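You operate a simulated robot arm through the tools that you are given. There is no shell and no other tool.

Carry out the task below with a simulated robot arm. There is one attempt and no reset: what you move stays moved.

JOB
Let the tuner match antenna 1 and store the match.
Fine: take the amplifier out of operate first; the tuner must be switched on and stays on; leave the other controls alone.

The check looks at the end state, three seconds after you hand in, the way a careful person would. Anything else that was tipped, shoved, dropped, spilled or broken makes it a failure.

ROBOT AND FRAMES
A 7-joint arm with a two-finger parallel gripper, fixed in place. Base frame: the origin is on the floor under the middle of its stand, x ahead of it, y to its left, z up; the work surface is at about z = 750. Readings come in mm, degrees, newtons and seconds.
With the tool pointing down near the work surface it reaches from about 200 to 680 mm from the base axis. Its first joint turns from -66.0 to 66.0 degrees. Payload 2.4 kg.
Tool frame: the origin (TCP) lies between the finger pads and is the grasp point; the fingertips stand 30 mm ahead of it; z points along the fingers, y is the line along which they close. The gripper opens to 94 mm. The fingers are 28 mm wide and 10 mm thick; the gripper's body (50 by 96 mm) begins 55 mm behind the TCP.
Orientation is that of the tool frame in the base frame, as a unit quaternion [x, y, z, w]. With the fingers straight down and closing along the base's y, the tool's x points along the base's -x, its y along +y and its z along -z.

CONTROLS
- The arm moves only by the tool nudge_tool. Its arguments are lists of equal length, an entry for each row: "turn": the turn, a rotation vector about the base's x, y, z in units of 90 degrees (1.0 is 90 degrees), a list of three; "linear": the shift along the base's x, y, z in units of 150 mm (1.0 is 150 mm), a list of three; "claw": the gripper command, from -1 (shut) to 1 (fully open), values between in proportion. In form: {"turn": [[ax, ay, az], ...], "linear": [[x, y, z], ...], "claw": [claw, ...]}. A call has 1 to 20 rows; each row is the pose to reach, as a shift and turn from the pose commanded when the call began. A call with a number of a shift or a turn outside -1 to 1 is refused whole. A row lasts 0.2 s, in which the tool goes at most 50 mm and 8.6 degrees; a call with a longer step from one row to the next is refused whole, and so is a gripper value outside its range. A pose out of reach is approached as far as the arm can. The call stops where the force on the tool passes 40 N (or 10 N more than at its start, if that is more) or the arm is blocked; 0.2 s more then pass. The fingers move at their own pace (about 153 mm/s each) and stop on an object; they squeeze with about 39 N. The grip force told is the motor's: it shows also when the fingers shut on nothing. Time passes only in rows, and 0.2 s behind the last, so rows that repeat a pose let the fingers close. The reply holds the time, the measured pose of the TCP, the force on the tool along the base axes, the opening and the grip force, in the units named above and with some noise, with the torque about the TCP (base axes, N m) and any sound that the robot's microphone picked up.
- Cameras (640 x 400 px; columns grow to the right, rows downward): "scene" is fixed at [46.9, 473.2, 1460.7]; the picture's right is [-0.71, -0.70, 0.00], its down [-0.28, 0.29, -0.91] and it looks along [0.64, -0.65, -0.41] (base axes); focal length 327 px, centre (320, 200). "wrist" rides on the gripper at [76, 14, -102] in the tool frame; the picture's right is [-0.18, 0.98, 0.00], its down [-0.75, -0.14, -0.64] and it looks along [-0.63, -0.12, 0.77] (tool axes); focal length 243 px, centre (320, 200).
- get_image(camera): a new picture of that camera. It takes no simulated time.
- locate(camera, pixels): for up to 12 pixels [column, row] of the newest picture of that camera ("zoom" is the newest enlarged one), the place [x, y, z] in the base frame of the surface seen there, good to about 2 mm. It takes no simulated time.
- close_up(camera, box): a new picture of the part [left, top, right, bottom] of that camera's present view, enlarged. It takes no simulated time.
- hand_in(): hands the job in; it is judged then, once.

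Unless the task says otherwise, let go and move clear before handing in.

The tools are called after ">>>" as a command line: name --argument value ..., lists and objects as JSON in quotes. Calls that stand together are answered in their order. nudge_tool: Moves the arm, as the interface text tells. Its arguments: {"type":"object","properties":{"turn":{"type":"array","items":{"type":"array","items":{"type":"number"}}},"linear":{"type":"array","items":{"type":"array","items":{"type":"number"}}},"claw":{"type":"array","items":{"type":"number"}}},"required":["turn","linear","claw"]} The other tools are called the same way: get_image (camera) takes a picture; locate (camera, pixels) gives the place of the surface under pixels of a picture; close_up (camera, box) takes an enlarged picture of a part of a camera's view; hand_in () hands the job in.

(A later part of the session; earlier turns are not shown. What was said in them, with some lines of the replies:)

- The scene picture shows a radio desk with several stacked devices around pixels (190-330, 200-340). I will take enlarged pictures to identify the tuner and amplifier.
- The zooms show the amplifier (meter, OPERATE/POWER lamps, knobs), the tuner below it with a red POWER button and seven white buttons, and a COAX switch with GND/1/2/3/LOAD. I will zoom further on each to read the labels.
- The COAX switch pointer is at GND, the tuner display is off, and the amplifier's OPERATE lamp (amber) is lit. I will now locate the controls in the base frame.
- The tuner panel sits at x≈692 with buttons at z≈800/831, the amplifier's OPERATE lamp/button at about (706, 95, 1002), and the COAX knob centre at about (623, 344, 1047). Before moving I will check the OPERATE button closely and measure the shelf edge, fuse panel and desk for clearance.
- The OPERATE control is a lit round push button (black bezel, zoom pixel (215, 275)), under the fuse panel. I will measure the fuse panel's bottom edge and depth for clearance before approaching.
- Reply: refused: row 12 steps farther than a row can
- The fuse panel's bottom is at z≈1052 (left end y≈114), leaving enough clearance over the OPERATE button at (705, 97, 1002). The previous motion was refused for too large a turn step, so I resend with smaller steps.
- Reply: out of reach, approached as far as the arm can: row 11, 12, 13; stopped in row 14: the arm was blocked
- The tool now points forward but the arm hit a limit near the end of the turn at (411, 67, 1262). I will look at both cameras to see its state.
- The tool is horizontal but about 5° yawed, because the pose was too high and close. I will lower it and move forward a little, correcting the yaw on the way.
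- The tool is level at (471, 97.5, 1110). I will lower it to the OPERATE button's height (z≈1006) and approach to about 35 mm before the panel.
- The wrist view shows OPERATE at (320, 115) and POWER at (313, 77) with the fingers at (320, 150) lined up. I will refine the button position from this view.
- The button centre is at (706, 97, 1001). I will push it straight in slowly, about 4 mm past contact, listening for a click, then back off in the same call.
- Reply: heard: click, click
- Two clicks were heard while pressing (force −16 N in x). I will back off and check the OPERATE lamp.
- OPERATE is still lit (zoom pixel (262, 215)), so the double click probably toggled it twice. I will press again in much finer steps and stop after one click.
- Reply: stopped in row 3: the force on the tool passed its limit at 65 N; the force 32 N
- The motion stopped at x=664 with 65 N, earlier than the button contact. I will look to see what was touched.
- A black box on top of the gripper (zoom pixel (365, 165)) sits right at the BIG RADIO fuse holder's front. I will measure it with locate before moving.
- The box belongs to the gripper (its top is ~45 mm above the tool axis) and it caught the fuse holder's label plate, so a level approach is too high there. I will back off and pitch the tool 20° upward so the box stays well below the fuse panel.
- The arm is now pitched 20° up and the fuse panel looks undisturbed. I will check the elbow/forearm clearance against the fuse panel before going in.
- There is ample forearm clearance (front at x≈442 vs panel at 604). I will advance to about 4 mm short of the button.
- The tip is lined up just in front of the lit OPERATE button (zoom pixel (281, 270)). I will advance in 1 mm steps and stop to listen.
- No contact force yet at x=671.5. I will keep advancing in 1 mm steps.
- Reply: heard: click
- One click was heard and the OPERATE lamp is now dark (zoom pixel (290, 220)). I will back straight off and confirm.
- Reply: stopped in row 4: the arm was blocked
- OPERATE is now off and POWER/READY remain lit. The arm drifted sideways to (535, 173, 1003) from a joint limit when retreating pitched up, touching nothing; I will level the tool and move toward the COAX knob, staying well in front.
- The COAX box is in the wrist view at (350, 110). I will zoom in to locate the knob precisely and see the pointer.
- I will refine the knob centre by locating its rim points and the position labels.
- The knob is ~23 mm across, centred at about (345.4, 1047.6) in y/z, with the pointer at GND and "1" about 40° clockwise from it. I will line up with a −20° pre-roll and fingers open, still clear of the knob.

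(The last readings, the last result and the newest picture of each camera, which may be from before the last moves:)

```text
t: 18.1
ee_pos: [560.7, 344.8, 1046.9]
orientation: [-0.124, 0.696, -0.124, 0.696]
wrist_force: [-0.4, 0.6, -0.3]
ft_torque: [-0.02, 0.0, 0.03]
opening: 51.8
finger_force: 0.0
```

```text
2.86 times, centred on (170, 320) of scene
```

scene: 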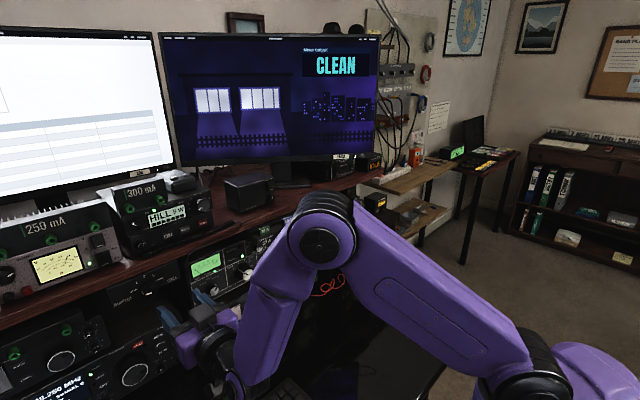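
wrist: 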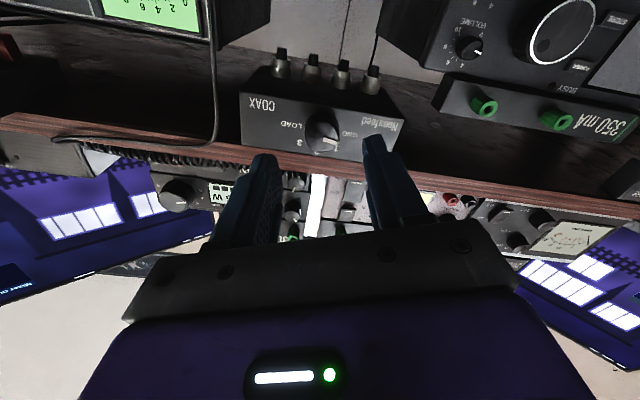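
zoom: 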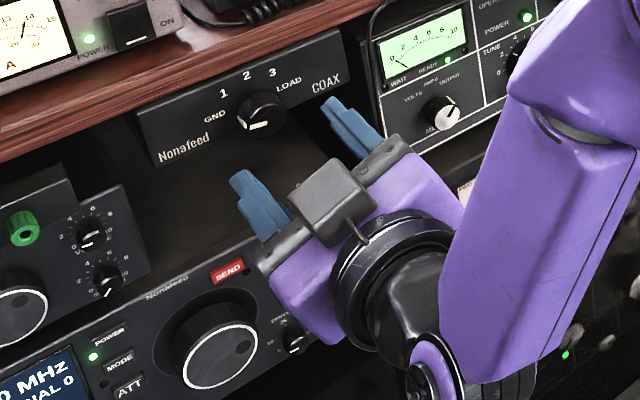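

The fingers straddle the knob's line correctly. I will advance so the tips are ~5 mm from the panel, around the knob.

>>> nudge_tool --turn '[[0, 0, 0], [0, 0, 0], [0, 0, 0], [0, 0, 0]]' --linear '[[0.15, 0.003, 0.003], [0.27, 0.003, 0.003], [0.345, 0.003, 0.003], [0.345, 0.003, 0.003]]' --claw '[0.1, 0.1, 0.1, 0.1]'

>>> close_up --camera "wrist" --box '[200, 60, 460, 220]'

>>> close_up --camera "scene" --box '[90, 250, 250, 350]'

```text
t: 19.1
ee_pos: [612.9, 343.5, 1048.1]
orientation: [-0.122, 0.696, -0.123, 0.696]
wrist_force: [-0.5, -0.4, 0.8]
ft_torque: [0.0, -0.02, -0.01]
opening: 51.9
finger_force: 0.2
```

```text
2.46 times, centred on (330, 140) of wrist
```

zoom: 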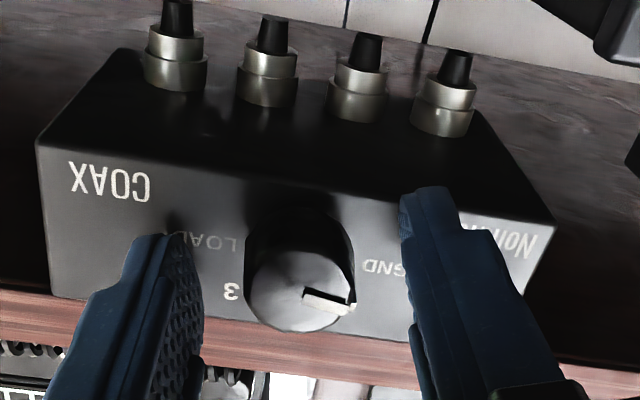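

```text
4.00 times, centred on (170, 300) of scene
```

zoom: 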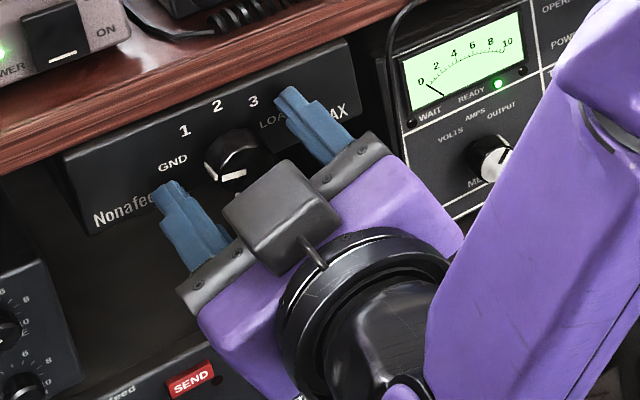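

The fingers are around the knob with the tips just off the panel. I will close on it.

>>> nudge_tool --turn '[[0, 0, 0], [0, 0, 0], [0, 0, 0], [0, 0, 0]]' --linear '[[0, 0, 0], [0, 0, 0], [0, 0, 0], [0, 0, 0]]' --claw '[-0.3, -1, -1, -1]'

>>> close_up --camera "wrist" --box '[200, 60, 460, 220]'

```text
t: 20.1
ee_pos: [613.6, 345.2, 1047.9]
orientation: [-0.124, 0.697, -0.123, 0.696]
wrist_force: [6.4, 5.2, -2.2]
ft_torque: [0.12, 0.31, 0.16]
opening: 26.0
finger_force: 45.6
```

```text
2.46 times, centred on (330, 140) of wrist
```

zoom: 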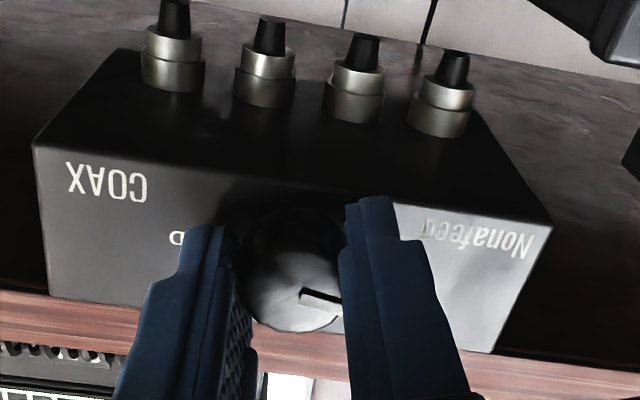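

The knob is gripped at 26 mm opening. I will now turn it about 40° clockwise (+x rotation) toward "1".

>>> nudge_tool --turn '[[0.055, 0, 0], [0.11, 0, 0], [0.165, 0, 0], [0.22, 0, 0], [0.275, 0, 0], [0.33, 0, 0], [0.385, 0, 0], [0.444, 0, 0], [0.444, 0, 0]]' --linear '[[0, 0, 0], [0, 0, 0], [0, 0, 0], [0, 0, 0], [0, 0, 0], [0, 0, 0], [0, 0, 0], [0, 0, 0], [0, 0, 0]]' --claw '[-1, -1, -1, -1, -1, -1, -1, -1, -1]'

>>> close_up --camera "wrist" --box '[200, 60, 460, 220]'

>>> close_up --camera "scene" --box '[90, 250, 250, 350]'

```text
t: 22.1
ee_pos: [612.3, 344.6, 1047.1]
orientation: [0.121, 0.697, 0.123, 0.696]
wrist_force: [13.6, 11.7, -6.2]
ft_torque: [0.02, 0.05, 0.35]
opening: 26.1
finger_force: 44.6
```

```text
2.46 times, centred on (330, 140) of wrist
```

zoom: 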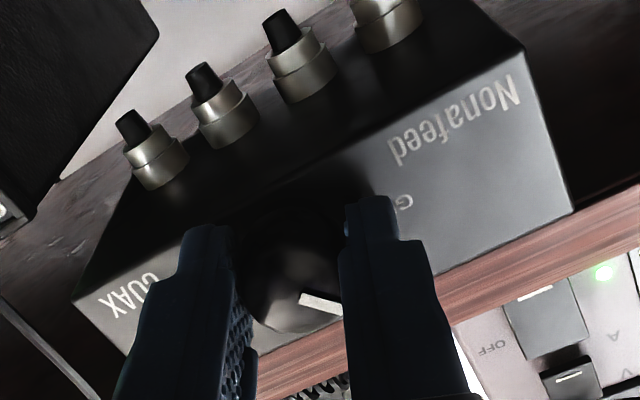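

```text
4.00 times, centred on (170, 300) of scene
```

zoom: 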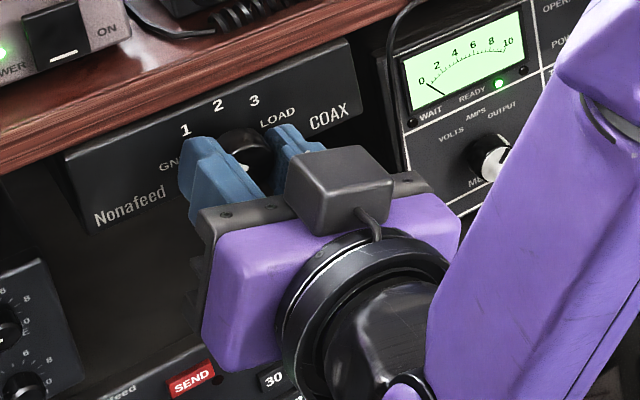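

The knob appears to have turned with the gripper. I will open the fingers and back off to check where the pointer is.

>>> nudge_tool --turn '[[0, 0, 0], [0, 0, 0], [0, 0, 0], [0, 0, 0]]' --linear '[[0, 0, 0], [0, 0, 0], [-0.2, 0, 0], [-0.4, 0, 0]]' --claw '[0.1, 0.1, 0.1, 0.1]'

>>> close_up --camera "wrist" --box '[240, 20, 460, 180]'

>>> close_up --camera "scene" --box '[90, 250, 210, 330]'

```text
t: 23.1
ee_pos: [552.5, 345.4, 1048.8]
orientation: [0.12, 0.697, 0.122, 0.696]
wrist_force: [0.4, 0.5, 0.1]
ft_torque: [-0.01, 0.01, 0.01]
opening: 51.6
finger_force: 0.0
```

```text
2.50 times, centred on (350, 100) of wrist
```

zoom: 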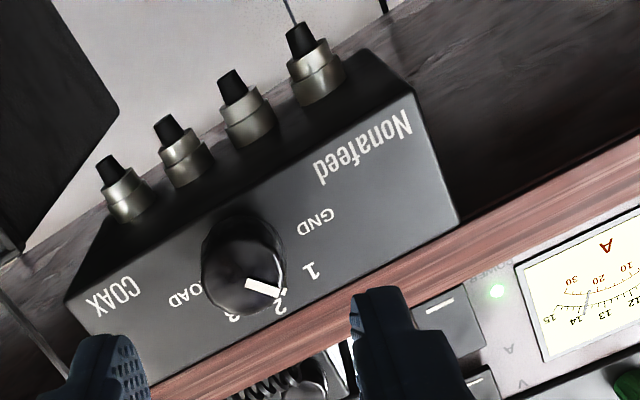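

```text
5.00 times, centred on (150, 290) of scene
```

zoom: 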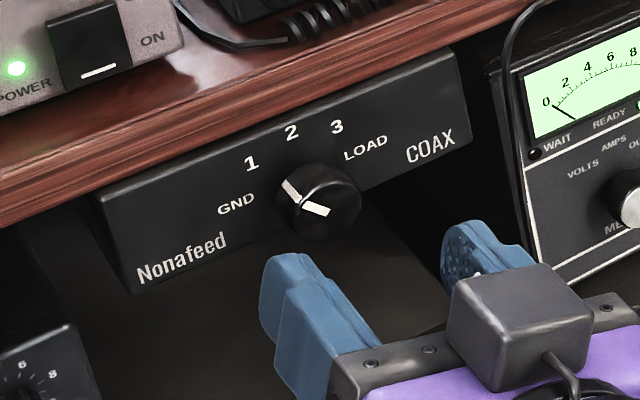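

The pointer has left GND; I will measure its angle by locating its ends and the knob rim.

>>> close_up --camera "scene" --box '[130, 270, 170, 305]'

>>> close_up --camera "wrist" --box '[310, 90, 370, 150]'

```text
11.43 times, centred on (150, 288) of scene
```

zoom: 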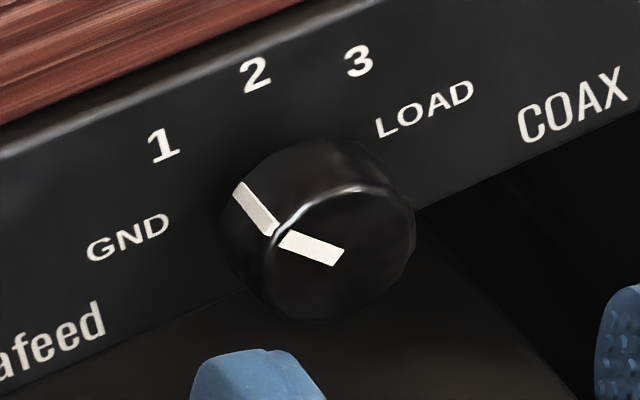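

```text
6.67 times, centred on (340, 120) of wrist
```

zoom: 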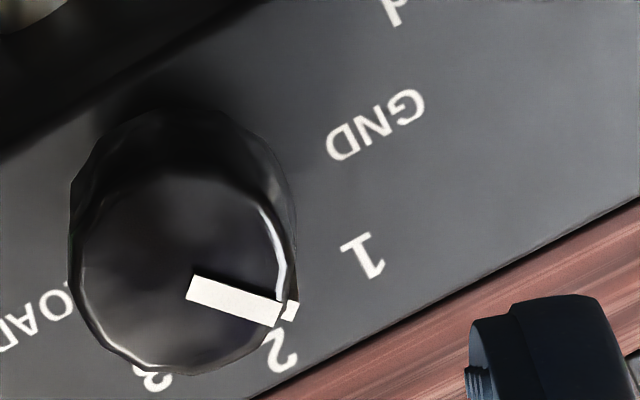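

>>> locate --camera "zoom" --pixels '[[195, 288], [270, 312], [180, 265], [85, 265], [270, 280], [160, 365], [175, 180], [375, 125], [362, 255], [285, 350], [290, 310]]'

>>> close_up --camera "scene" --box '[130, 270, 170, 305]'

>>> locate --camera "zoom" --pixels '[[338, 257], [280, 238], [265, 228], [240, 188], [164, 145], [129, 237], [255, 75], [359, 62], [410, 240], [345, 190], [345, 305], [310, 248]]'

```text
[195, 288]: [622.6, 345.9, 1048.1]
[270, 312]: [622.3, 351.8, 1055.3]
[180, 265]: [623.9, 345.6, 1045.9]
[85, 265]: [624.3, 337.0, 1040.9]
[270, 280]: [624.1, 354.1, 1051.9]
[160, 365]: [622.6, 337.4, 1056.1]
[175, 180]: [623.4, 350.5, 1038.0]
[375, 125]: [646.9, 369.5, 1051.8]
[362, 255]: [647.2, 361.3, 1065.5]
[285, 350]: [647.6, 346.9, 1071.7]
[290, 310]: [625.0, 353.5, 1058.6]
```

```text
11.43 times, centred on (150, 288) of scene
```

zoom: 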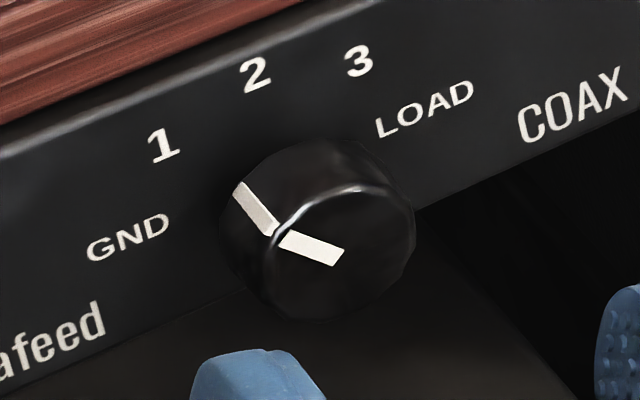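

```text
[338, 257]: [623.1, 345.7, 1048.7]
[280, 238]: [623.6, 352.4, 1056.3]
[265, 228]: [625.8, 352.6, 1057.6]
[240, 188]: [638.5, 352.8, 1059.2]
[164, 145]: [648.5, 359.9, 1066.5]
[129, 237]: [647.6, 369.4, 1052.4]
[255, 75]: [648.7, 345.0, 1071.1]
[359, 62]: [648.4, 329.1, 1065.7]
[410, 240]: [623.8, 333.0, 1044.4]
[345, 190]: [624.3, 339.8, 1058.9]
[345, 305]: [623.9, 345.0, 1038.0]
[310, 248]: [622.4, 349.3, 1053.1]
```

The pointer is now at about 40° from the top, aligned with "1" (pointer end (352.6, 1058), label "1" at (360.5, 1066)). Next I will undo the roll, close the fingers and travel over to the tuner side.

>>> nudge_tool --turn '[[0, 0, 0], [-0.074, 0, 0], [-0.148, 0, 0], [-0.222, 0, 0], [-0.222, 0, 0], [-0.222, 0, 0]]' --linear '[[-0.2, 0, 0], [-0.25, -0.2, -0.05], [-0.25, -0.4, -0.1], [-0.25, -0.6, -0.15], [-0.25, -0.8, -0.2], [-0.25, -1.0, -0.25]]' --claw '[0.1, -1, -1, -1, -1, -1]'

```text
t: 24.5
ee_pos: [515.5, 194.3, 1010.3]
orientation: [-0.001, 0.707, 0.0, 0.707]
wrist_force: [1.1, -0.3, -0.1]
ft_torque: [0.02, -0.01, 0.02]
opening: 0.1
finger_force: 32.7
```

The tool is level again at (515, 194, 1010). I will pitch it 45° down while travelling toward the tuner.

>>> nudge_tool --turn '[[0, 0.09, 0], [0, 0.18, 0], [0, 0.27, 0], [0, 0.36, 0], [0, 0.45, 0], [0, 0.5, 0]]' --linear '[[0, -0.15, 0], [0, -0.3, -0.05], [0, -0.5, -0.1], [0, -0.7, -0.15], [0, -0.9, -0.2], [0, -1.0, -0.25]]' --claw '[-1, -1, -1, -1, -1, -1]'

>>> nudge_tool --turn '[[0, 0, 0], [0, 0, 0], [0, 0, 0], [0, 0, 0], [0, 0, 0]]' --linear '[[0.05, -0.25, -0.1], [0.1, -0.45, -0.2], [0.15, -0.65, -0.3], [0.2, -0.75, -0.45], [0.2, -0.75, -0.55]]' --claw '[-1, -1, -1, -1, -1]'

>>> get_image --camera "wrist"

>>> get_image --camera "scene"

```text
t: 25.9
ee_pos: [515.0, 43.7, 973.5]
orientation: [-0.001, 0.924, -0.001, 0.382]
wrist_force: [-0.6, 0.0, 1.3]
ft_torque: [-0.01, 0.02, 0.02]
opening: 0.0
finger_force: 33.2
```

```text
t: 27.1
ee_pos: [544.5, -69.1, 889.8]
orientation: [-0.001, 0.924, -0.001, 0.382]
wrist_force: [-0.5, -0.4, 0.2]
ft_torque: [0.01, 0.02, 0.0]
opening: 0.1
finger_force: 32.8
```

```text
taken
```

wrist: 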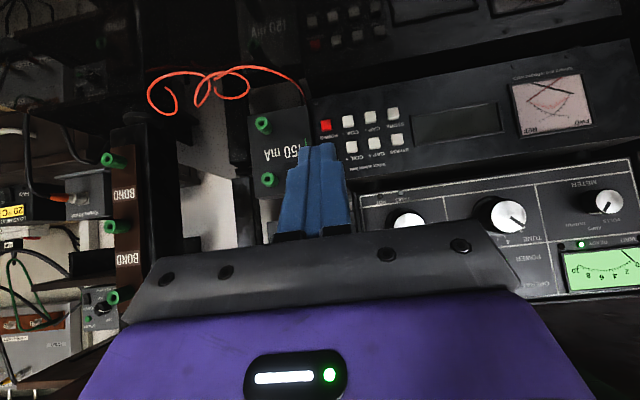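

```text
taken
```

scene: 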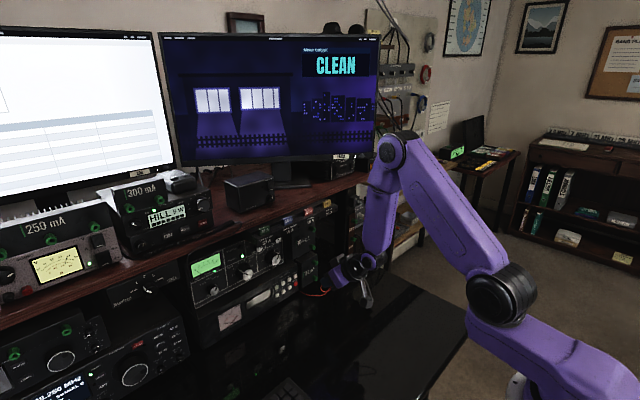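

The tuner's buttons are visible in the wrist view: red POWER at (325, 126), with TUNE hidden near the fingers. I will zoom in and locate them precisely.

>>> close_up --camera "wrist" --box '[240, 80, 440, 220]'

>>> locate --camera "zoom" --pixels '[[244, 130], [308, 118], [372, 107], [434, 95], [323, 180], [385, 172], [445, 163], [100, 125], [115, 285], [180, 180], [490, 330], [230, 210]]'

```text
2.86 times, centred on (340, 150) of wrist
```

zoom: 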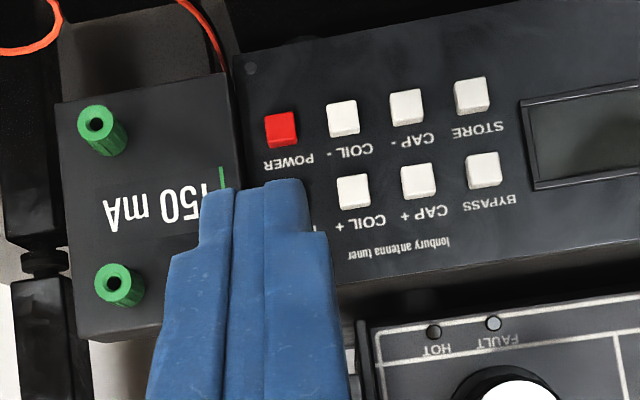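

```text
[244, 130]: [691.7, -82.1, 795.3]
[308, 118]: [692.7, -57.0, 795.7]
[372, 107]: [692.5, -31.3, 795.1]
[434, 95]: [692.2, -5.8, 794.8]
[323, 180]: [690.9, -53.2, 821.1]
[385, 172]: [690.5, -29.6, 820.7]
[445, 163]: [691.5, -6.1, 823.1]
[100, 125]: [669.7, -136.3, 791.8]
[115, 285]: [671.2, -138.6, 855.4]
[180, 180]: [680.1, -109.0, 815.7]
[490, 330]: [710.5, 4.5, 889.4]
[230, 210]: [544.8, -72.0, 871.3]
```

>>> locate --camera "zoom" --pixels '[[281, 130], [265, 115], [297, 145], [471, 96], [484, 170], [353, 190], [342, 118], [240, 100], [225, 160], [97, 122], [118, 285], [280, 120]]'

```text
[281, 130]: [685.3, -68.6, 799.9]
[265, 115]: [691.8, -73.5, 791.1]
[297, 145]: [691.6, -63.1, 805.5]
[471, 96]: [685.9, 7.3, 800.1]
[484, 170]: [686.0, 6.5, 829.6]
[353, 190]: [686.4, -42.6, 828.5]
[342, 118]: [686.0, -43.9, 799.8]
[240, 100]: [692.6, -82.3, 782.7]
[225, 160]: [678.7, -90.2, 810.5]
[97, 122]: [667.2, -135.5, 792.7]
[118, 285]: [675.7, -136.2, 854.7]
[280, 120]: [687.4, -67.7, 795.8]
```

POWER's face centre is at about (685.5, −68, 799.5) and STORE at (686, 7.5, 800). I will descend and bring the tip to ~6 mm in front of POWER.

>>> nudge_tool --turn '[[0, 0, 0], [0, 0, 0], [0, 0, 0], [0, 0, 0], [0, 0, 0], [0, 0, 0]]' --linear '[[0.1, 0, -0.2], [0.2, 0, -0.4], [0.3, 0.003, -0.527], [0.5, 0.003, -0.527], [0.65, 0.003, -0.527], [0.69, 0.003, -0.527]]' --claw '[-1, -1, -1, -1, -1, -1]'

>>> close_up --camera "wrist" --box '[220, 60, 440, 220]'

>>> close_up --camera "scene" --box '[250, 250, 350, 320]'

```text
t: 28.5
ee_pos: [648.4, -68.2, 810.8]
orientation: [-0.001, 0.924, -0.001, 0.383]
wrist_force: [-0.7, -0.9, 0.3]
ft_torque: [-0.01, 0.0, -0.01]
opening: 0.0
finger_force: 33.0
```

```text
2.50 times, centred on (330, 140) of wrist
```

zoom: 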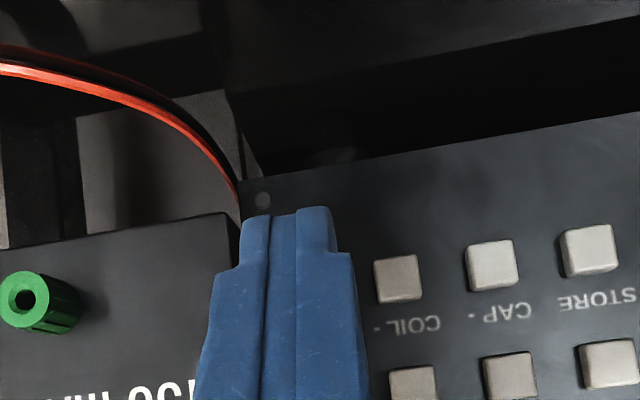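

```text
5.71 times, centred on (300, 285) of scene
```

zoom: 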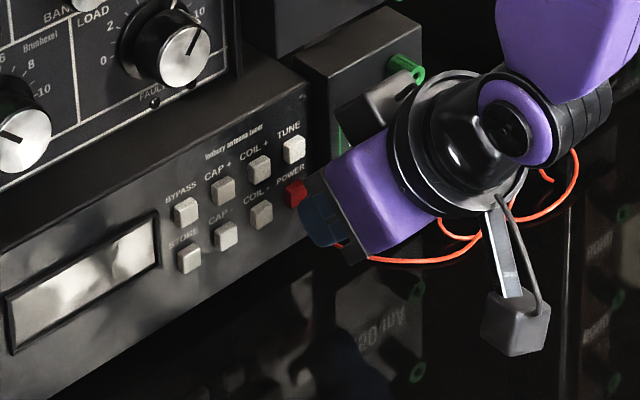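

The tip is just in front of the red POWER button with clearance on both sides. I will advance in 1 mm steps listening for a click.

>>> nudge_tool --turn '[[0, 0, 0], [0, 0, 0], [0, 0, 0], [0, 0, 0], [0, 0, 0]]' --linear '[[0.0067, 0, 0], [0.0133, 0, 0], [0.02, 0, 0], [0.0267, 0, 0], [0.0333, 0, 0]]' --claw '[-1, -1, -1, -1, -1]'

```text
t: 29.7
ee_pos: [654.1, -68.7, 810.9]
orientation: [-0.001, 0.924, -0.001, 0.383]
wrist_force: [-0.3, 0.5, -0.6]
ft_torque: [-0.03, -0.03, 0.01]
opening: 0.0
finger_force: 32.6
```

No contact yet at x=654. I will continue with two more 1 mm steps.

>>> nudge_tool --turn '[[0, 0, 0], [0, 0, 0]]' --linear '[[0.0067, 0, 0], [0.0133, 0, 0]]' --claw '[-1, -1]'

```text
t: 30.3
ee_pos: [656.1, -68.8, 811.6]
orientation: [-0.001, 0.924, 0.0, 0.382]
wrist_force: [-1.7, 0.1, 1.0]
ft_torque: [0.01, 0.01, -0.03]
opening: 0.0
finger_force: 33.0
heard: click
```

A click was heard. I will retreat and check the tuner display.

>>> nudge_tool --turn '[[0, 0, 0], [0, 0, 0], [0, 0, 0], [0, 0, 0]]' --linear '[[-0.06, 0, 0], [-0.2, 0, 0], [-0.3, 0, 0.1], [-0.4, 0, 0.2]]' --claw '[-1, -1, -1, -1]'

>>> close_up --camera "scene" --box '[190, 260, 310, 350]'

>>> get_image --camera "wrist"

```text
t: 31.3
ee_pos: [594.9, -67.6, 841.5]
orientation: [0.0, 0.924, -0.001, 0.383]
wrist_force: [-0.3, -1.1, 0.1]
ft_torque: [0.0, 0.02, -0.01]
opening: 0.0
finger_force: 33.5
```

```text
4.44 times, centred on (250, 305) of scene
```

zoom: 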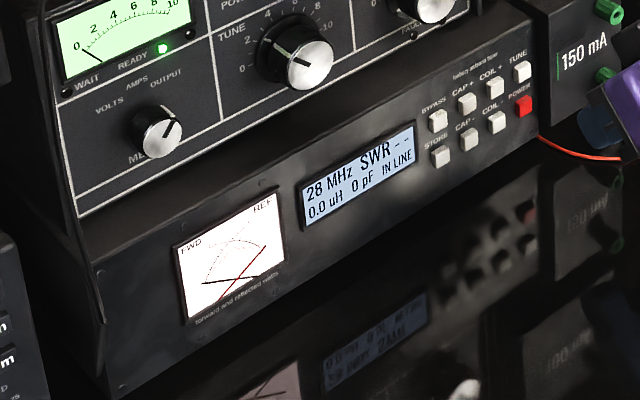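

```text
taken
```

wrist: 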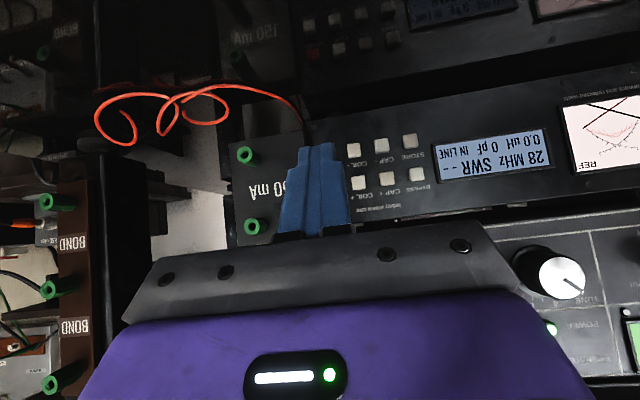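

The tuner is on and shows "28 MHz SWR -- / 0.0 uH 0 pF IN LINE". The tip is already at TUNE's height (z≈830.5 with the tool offset), so I will advance toward the TUNE button.

>>> nudge_tool --turn '[[0, 0, 0], [0, 0, 0], [0, 0, 0], [0, 0, 0], [0, 0, 0]]' --linear '[[0.15, 0, 0.003], [0.27, 0, 0.003], [0.34, 0, 0.003], [0.36, 0, 0.003], [0.36, 0, 0.003]]' --claw '[-1, -1, -1, -1, -1]'

>>> close_up --camera "scene" --box '[260, 250, 330, 310]'

>>> close_up --camera "wrist" --box '[240, 40, 440, 200]'

```text
t: 32.5
ee_pos: [650.7, -68.0, 840.7]
orientation: [-0.001, 0.924, 0.0, 0.382]
wrist_force: [-0.1, 0.8, -0.4]
ft_torque: [-0.01, -0.02, 0.01]
opening: 0.2
finger_force: 32.8
```

```text
6.67 times, centred on (295, 280) of scene
```

zoom: 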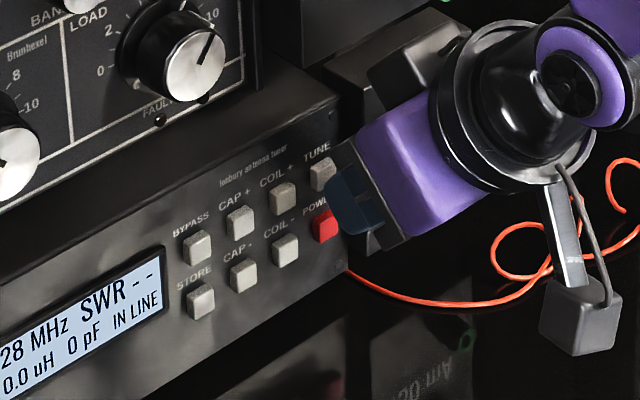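

```text
2.50 times, centred on (340, 120) of wrist
```

zoom: 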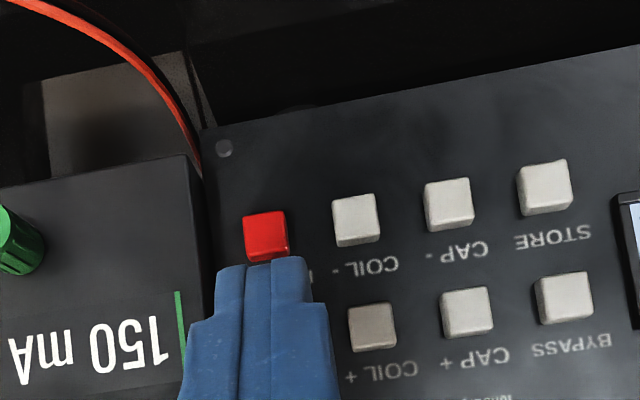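

The tip is in front of TUNE and clear of POWER. I will press it in 1 mm steps.

>>> nudge_tool --turn '[[0, 0, 0], [0, 0, 0], [0, 0, 0], [0, 0, 0]]' --linear '[[0.01, 0, 0], [0.02, 0, 0], [0.0267, 0, 0], [0.0333, 0, 0]]' --claw '[-1, -1, -1, -1]'

```text
t: 33.5
ee_pos: [654.2, -67.5, 842.1]
orientation: [-0.001, 0.924, -0.001, 0.382]
wrist_force: [-1.3, -0.8, -0.6]
ft_torque: [0.02, 0.0, 0.02]
opening: 0.0
finger_force: 32.4
heard: click
```

A click was heard at TUNE. I will look at the tuner display right now before releasing.

>>> close_up --camera "scene" --box '[190, 260, 310, 350]'

```text
4.44 times, centred on (250, 305) of scene
```

zoom: 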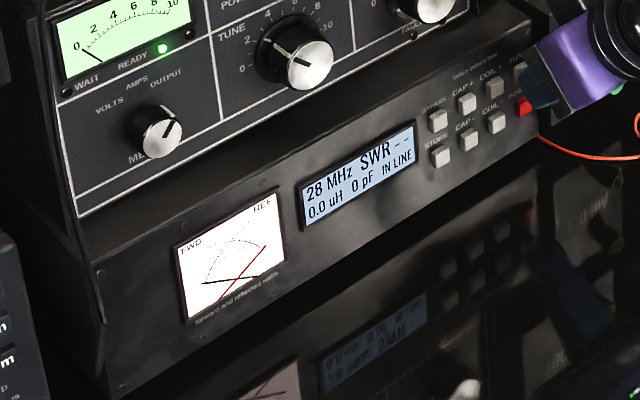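

The display is unchanged so far ("SWR --"). I will hold the press for a moment and then look again.

>>> nudge_tool --turn '[[0, 0, 0], [0, 0, 0], [0, 0, 0], [0, 0, 0], [0, 0, 0], [0, 0, 0]]' --linear '[[0.003, 0, 0], [0.003, 0, 0], [0.003, 0, 0], [0.003, 0, 0], [0.003, 0, 0], [0.003, 0, 0]]' --claw '[-1, -1, -1, -1, -1, -1]'

>>> close_up --camera "scene" --box '[190, 260, 310, 350]'

```text
t: 34.9
ee_pos: [654.9, -67.6, 842.9]
orientation: [-0.001, 0.924, -0.001, 0.382]
wrist_force: [-0.9, -0.2, 0.6]
ft_torque: [0.0, -0.02, -0.02]
opening: 0.0
finger_force: 33.0
```

```text
4.44 times, centred on (250, 305) of scene
```

zoom: 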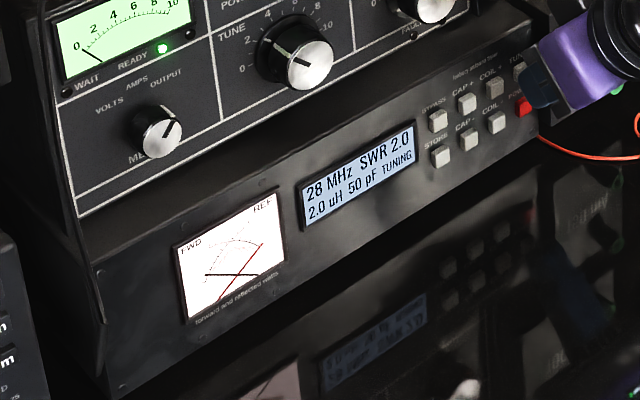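

The tuner now shows "SWR 2.0 / 2.0 uH 50 pF TUNING", so it is working. I will keep still for a couple of seconds and check for completion.

>>> nudge_tool --turn '[[0, 0, 0], [0, 0, 0], [0, 0, 0], [0, 0, 0], [0, 0, 0], [0, 0, 0], [0, 0, 0], [0, 0, 0]]' --linear '[[0, 0, 0], [0, 0, 0], [0, 0, 0], [0, 0, 0], [0, 0, 0], [0, 0, 0], [0, 0, 0], [0, 0, 0]]' --claw '[-1, -1, -1, -1, -1, -1, -1, -1]'

>>> close_up --camera "scene" --box '[190, 260, 310, 350]'

```text
t: 36.7
ee_pos: [654.8, -67.8, 841.7]
orientation: [-0.001, 0.924, -0.001, 0.382]
wrist_force: [-1.7, -1.0, -0.5]
ft_torque: [0.0, 0.02, 0.02]
opening: 0.2
finger_force: 32.8
```

```text
4.44 times, centred on (250, 305) of scene
```

zoom: 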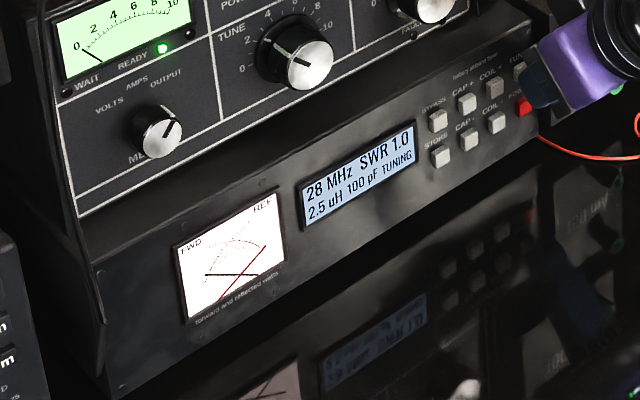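

The tuner has reached "SWR 1.0 / 2.5 uH 100 pF" but still says TUNING. I will wait a little more and look again.

>>> nudge_tool --turn '[[0, 0, 0], [0, 0, 0], [0, 0, 0], [0, 0, 0], [0, 0, 0]]' --linear '[[0, 0, 0], [0, 0, 0], [0, 0, 0], [0, 0, 0], [0, 0, 0]]' --claw '[-1, -1, -1, -1, -1]'

>>> close_up --camera "scene" --box '[190, 260, 310, 350]'

```text
t: 37.9
ee_pos: [654.8, -67.8, 842.4]
orientation: [-0.001, 0.924, -0.002, 0.383]
wrist_force: [-1.5, 0.0, -0.6]
ft_torque: [0.02, 0.01, 0.03]
opening: 0.1
finger_force: 33.0
```

```text
4.44 times, centred on (250, 305) of scene
```

zoom: 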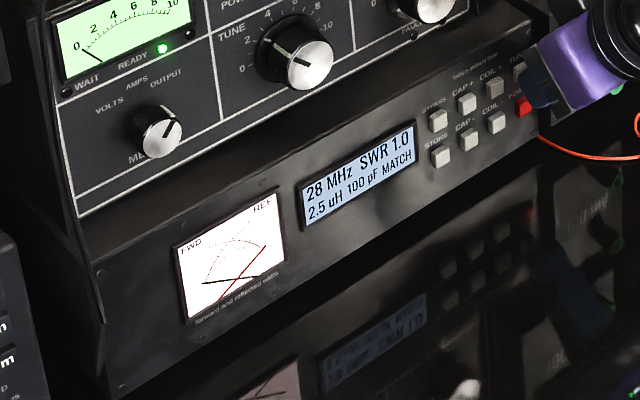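

The display reads "MATCH" (SWR 1.0, 2.5 uH, 100 pF). I will retreat, move across to STORE at (686, 7.5, 800) and stop a few mm in front of it.

>>> nudge_tool --turn '[[0, 0, 0], [0, 0, 0], [0, 0, 0], [0, 0, 0], [0, 0, 0], [0, 0, 0]]' --linear '[[-0.06, 0, 0], [-0.25, 0, 0], [-0.35, 0.15, -0.07], [-0.35, 0.35, -0.14], [-0.35, 0.503, -0.205], [-0.2, 0.503, -0.205]]' --claw '[-1, -1, -1, -1, -1, -1]'

>>> get_image --camera "wrist"

>>> close_up --camera "wrist" --box '[220, 60, 440, 220]'

>>> close_up --camera "scene" --box '[190, 250, 310, 350]'

```text
t: 39.3
ee_pos: [624.3, 6.6, 811.3]
orientation: [-0.001, 0.924, 0.0, 0.382]
wrist_force: [0.1, -0.6, -0.7]
ft_torque: [-0.04, 0.03, 0.02]
opening: 0.0
finger_force: 32.9
```

```text
taken
```

wrist: 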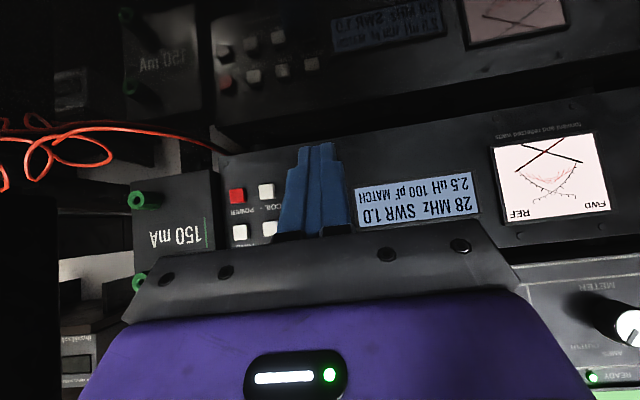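

```text
2.50 times, centred on (330, 140) of wrist
```

zoom: 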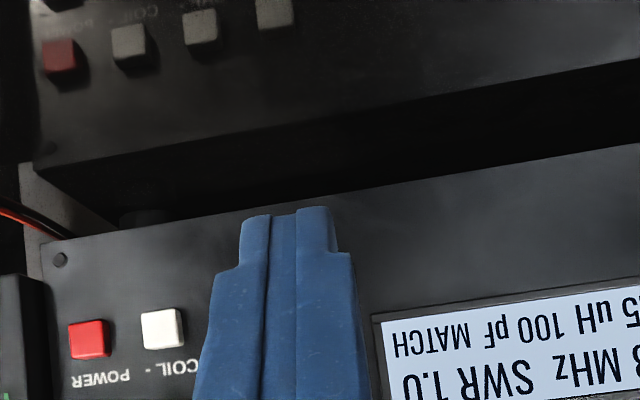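

```text
4.00 times, centred on (250, 300) of scene
```

zoom: 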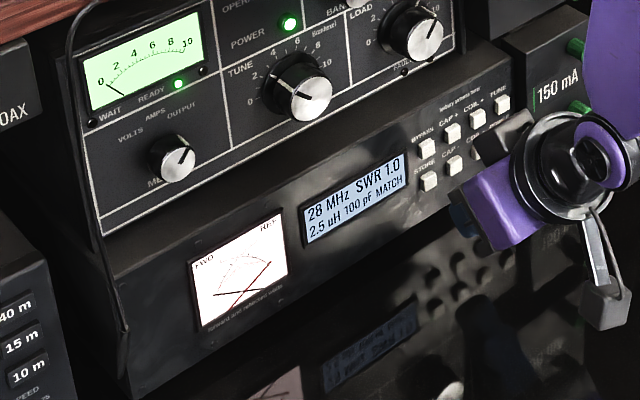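

The match is still shown and the fingers are aligned in y with STORE. I will advance to a few mm short and then press in 1 mm steps.

>>> nudge_tool --turn '[[0, 0, 0], [0, 0, 0], [0, 0, 0], [0, 0, 0]]' --linear '[[0.1, 0.004, 0], [0.16, 0.004, 0], [0.175, 0.004, 0], [0.175, 0.004, 0]]' --claw '[-1, -1, -1, -1]'

>>> close_up --camera "scene" --box '[240, 255, 320, 315]'

>>> close_up --camera "wrist" --box '[220, 60, 440, 220]'

```text
t: 40.3
ee_pos: [650.5, 8.6, 810.3]
orientation: [0.0, 0.924, -0.001, 0.383]
wrist_force: [0.3, -0.6, 0.0]
ft_torque: [0.02, -0.01, 0.0]
opening: 0.0
finger_force: 33.9
```

```text
6.67 times, centred on (280, 285) of scene
```

zoom: 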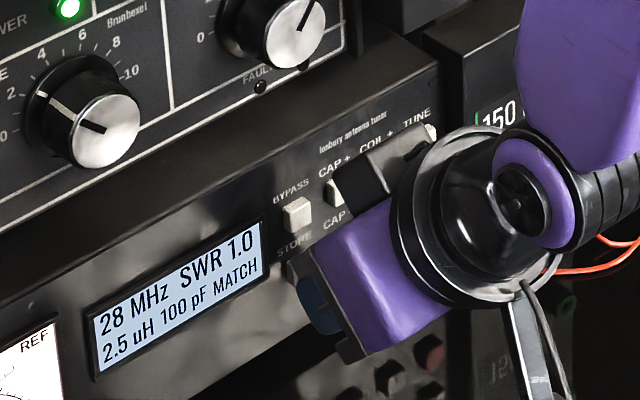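

```text
2.50 times, centred on (330, 140) of wrist
```

zoom: 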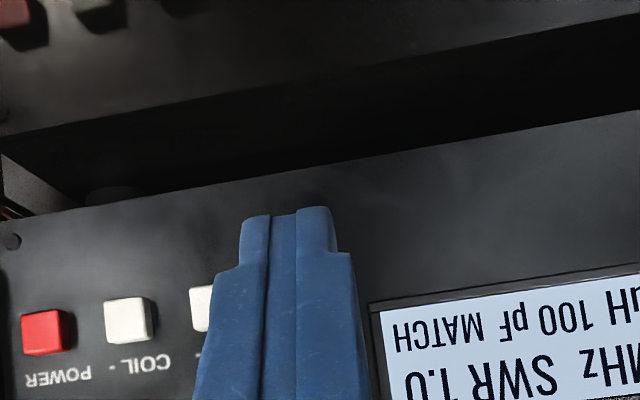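

The fingertips are right in front of STORE, clear of the display bezel and CAP−. I will press in 1 mm steps.

>>> nudge_tool --turn '[[0, 0, 0], [0, 0, 0], [0, 0, 0], [0, 0, 0]]' --linear '[[0.0067, 0, 0], [0.0133, 0, 0], [0.02, 0, 0], [0.0267, 0, 0]]' --claw '[-1, -1, -1, -1]'

>>> close_up --camera "scene" --box '[190, 260, 310, 350]'

```text
t: 41.3
ee_pos: [655.3, 7.3, 811.1]
orientation: [-0.001, 0.925, -0.001, 0.381]
wrist_force: [-2.0, -0.7, 0.4]
ft_torque: [0.0, 0.02, -0.03]
opening: 0.2
finger_force: 32.9
heard: click
```

```text
4.44 times, centred on (250, 305) of scene
```

zoom: 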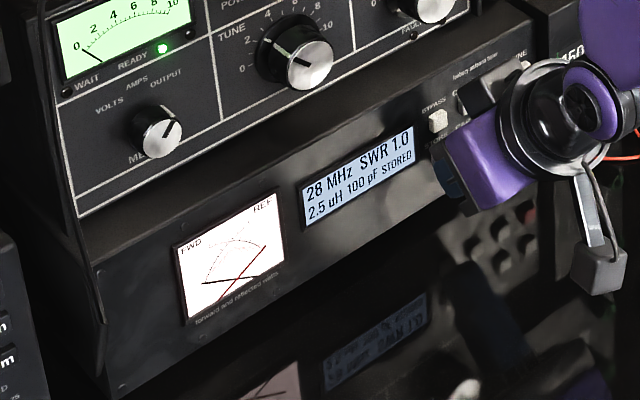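

The display now reads "STORED" (SWR 1.0, 2.5 uH, 100 pF). I will back away from the panel and raise the tool clear.

>>> nudge_tool --turn '[[0, 0, 0], [0, 0, 0], [0, 0, 0], [0, 0, 0], [0, 0, 0], [0, 0, 0]]' --linear '[[-0.06, 0, 0], [-0.25, 0, 0], [-0.5, 0, 0.05], [-0.75, 0, 0.2], [-0.9, 0, 0.4], [-0.95, 0, 0.6]]' --claw '[-1, -1, -1, -1, -1, -1]'

>>> get_image --camera "scene"

>>> close_up --camera "scene" --box '[180, 190, 340, 350]'

>>> close_up --camera "scene" --box '[0, 160, 220, 300]'

>>> close_up --camera "scene" --box '[0, 260, 220, 400]'

>>> get_image --camera "wrist"

```text
t: 42.7
ee_pos: [512.1, 8.3, 901.5]
orientation: [-0.001, 0.924, -0.001, 0.383]
wrist_force: [0.6, -0.8, 0.2]
ft_torque: [-0.01, 0.01, 0.02]
opening: 0.0
finger_force: 33.3
```

```text
taken
```

scene: 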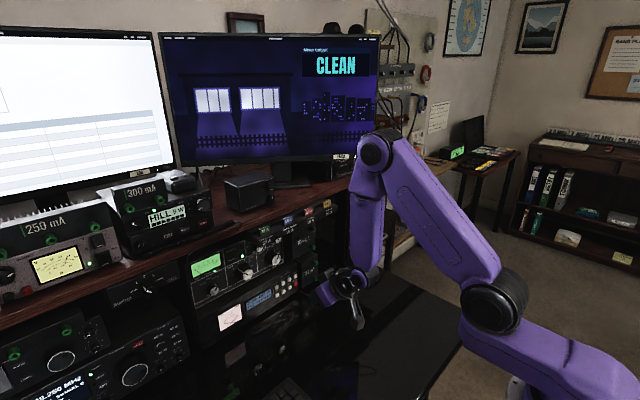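

```text
2.50 times, centred on (260, 270) of scene
```

zoom: 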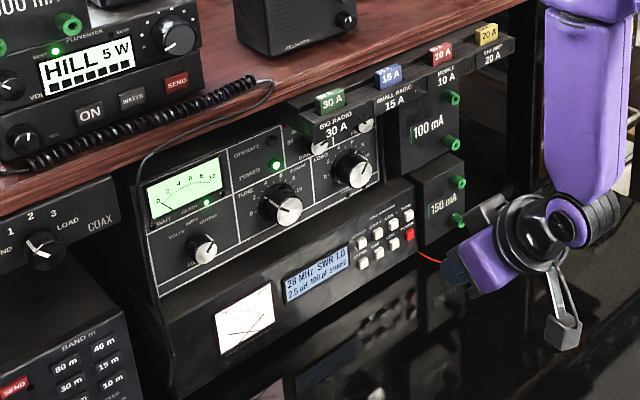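

```text
2.86 times, centred on (110, 230) of scene
```

zoom: 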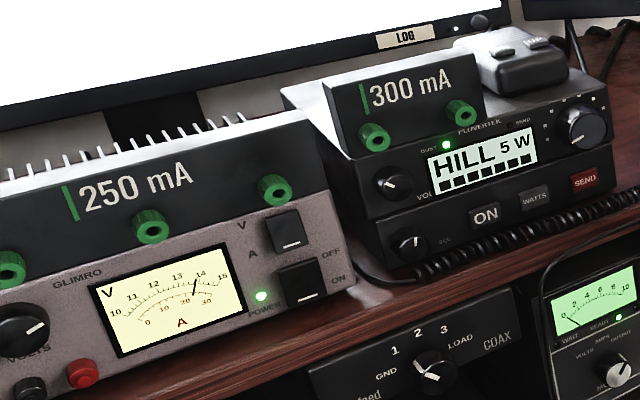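

```text
2.86 times, centred on (110, 330) of scene
```

zoom: 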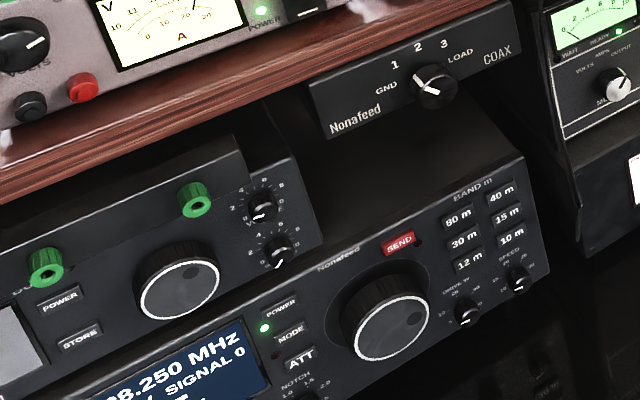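

```text
taken
```

wrist: 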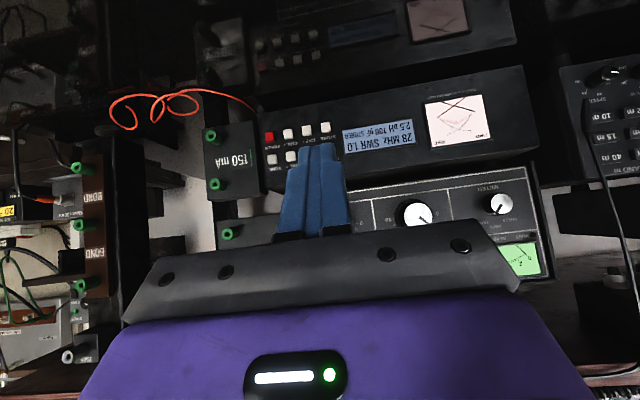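

The display still shows STORED, OPERATE is dark and COAX points at 1. I will compare the amplifier, fuse panel and tuner against the opening close-ups to be sure nothing else shifted.

>>> close_up --camera "scene" --box '[230, 215, 310, 280]'

>>> locate --camera "zoom" --pixels '[[240, 175], [250, 150], [340, 300], [180, 365], [400, 100], [550, 30]]'

>>> close_up --camera "scene" --box '[232, 232, 264, 252]'

>>> locate --camera "zoom" --pixels '[[475, 285], [468, 180], [560, 255], [450, 245], [390, 110], [375, 200]]'

>>> close_up --camera "scene" --box '[100, 255, 190, 315]'

>>> close_up --camera "scene" --box '[235, 265, 305, 315]'

```text
6.15 times, centred on (270, 248) of scene
```

zoom: 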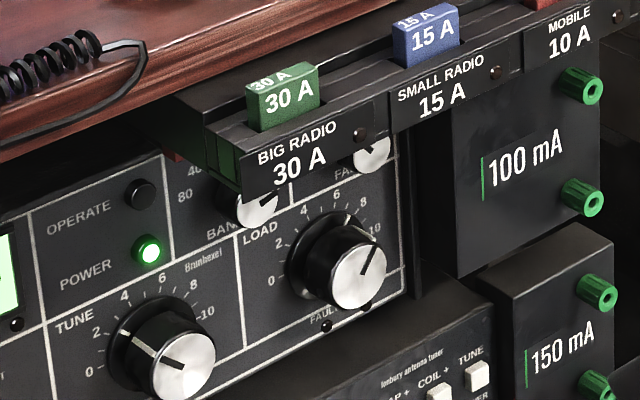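

```text
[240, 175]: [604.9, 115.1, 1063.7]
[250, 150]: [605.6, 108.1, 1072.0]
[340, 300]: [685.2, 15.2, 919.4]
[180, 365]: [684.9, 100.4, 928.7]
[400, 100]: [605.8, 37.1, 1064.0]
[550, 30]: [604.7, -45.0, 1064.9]
```

```text
16.00 times, centred on (248, 242) of scene
```

zoom: 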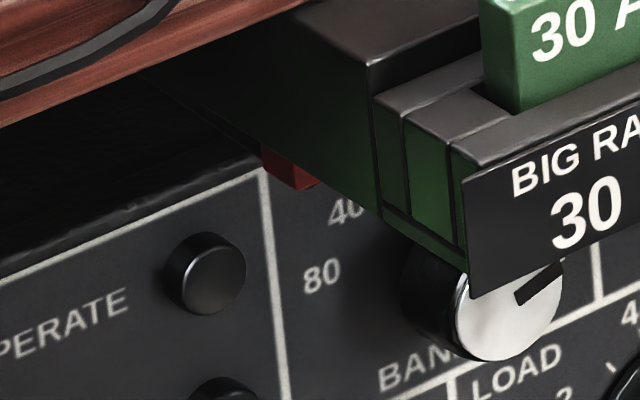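

```text
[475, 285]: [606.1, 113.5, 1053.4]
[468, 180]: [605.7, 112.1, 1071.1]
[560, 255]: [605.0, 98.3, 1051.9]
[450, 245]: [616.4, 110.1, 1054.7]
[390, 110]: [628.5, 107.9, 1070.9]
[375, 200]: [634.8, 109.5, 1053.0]
```

```text
6.67 times, centred on (145, 285) of scene
```

zoom: 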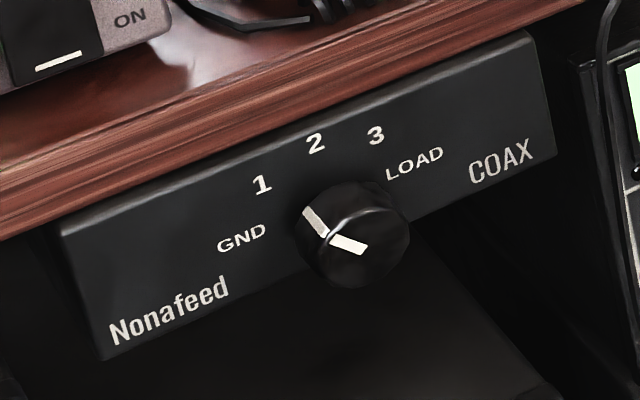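

```text
8.00 times, centred on (270, 290) of scene
```

zoom: 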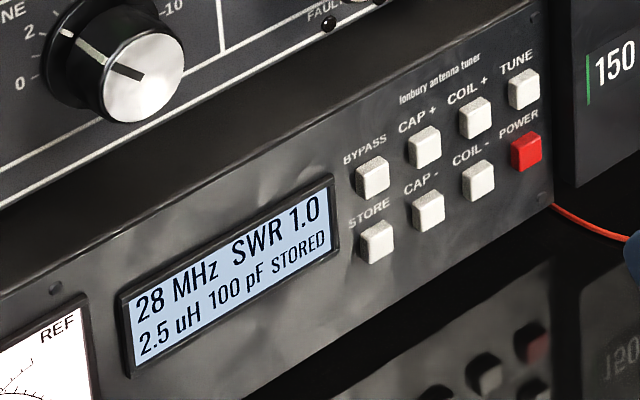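

The tuner is on and reads "SWR 1.0, 2.5 uH, 100 pF STORED". OPERATE is dark, COAX is on 1, and the fuse panel and other knobs match the opening views. The gripper is holding nothing and is clear of everything, so I am handing in.

>>> hand_in

```text
The job is handed in.
```

The tuner has matched antenna 1 and stored the match. Its display reads "28 MHz SWR 1.0, 2.5 uH 100 pF STORED".

- **Amplifier:** I took it out of operate first. My first press of OPERATE toggled it off and back on. On my second try, the box on top of the gripper hit the BIG RADIO fuse holder at about 65 N. A third press, from below, turned it off. Amplifier power and the READY light are still on.
- **Fuse holder:** close-ups and position checks afterwards matched the opening views, so I found no shift or damage.
- **COAX switch:** it was on GND, so I turned it to 1 to connect antenna 1, and it is still there.
- **Tuner:** I switched it on, pressed TUNE until it showed MATCH, then pressed STORE. It is still on.

I didn't operate any other controls, and the arm was clear of the equipment when I handed in.
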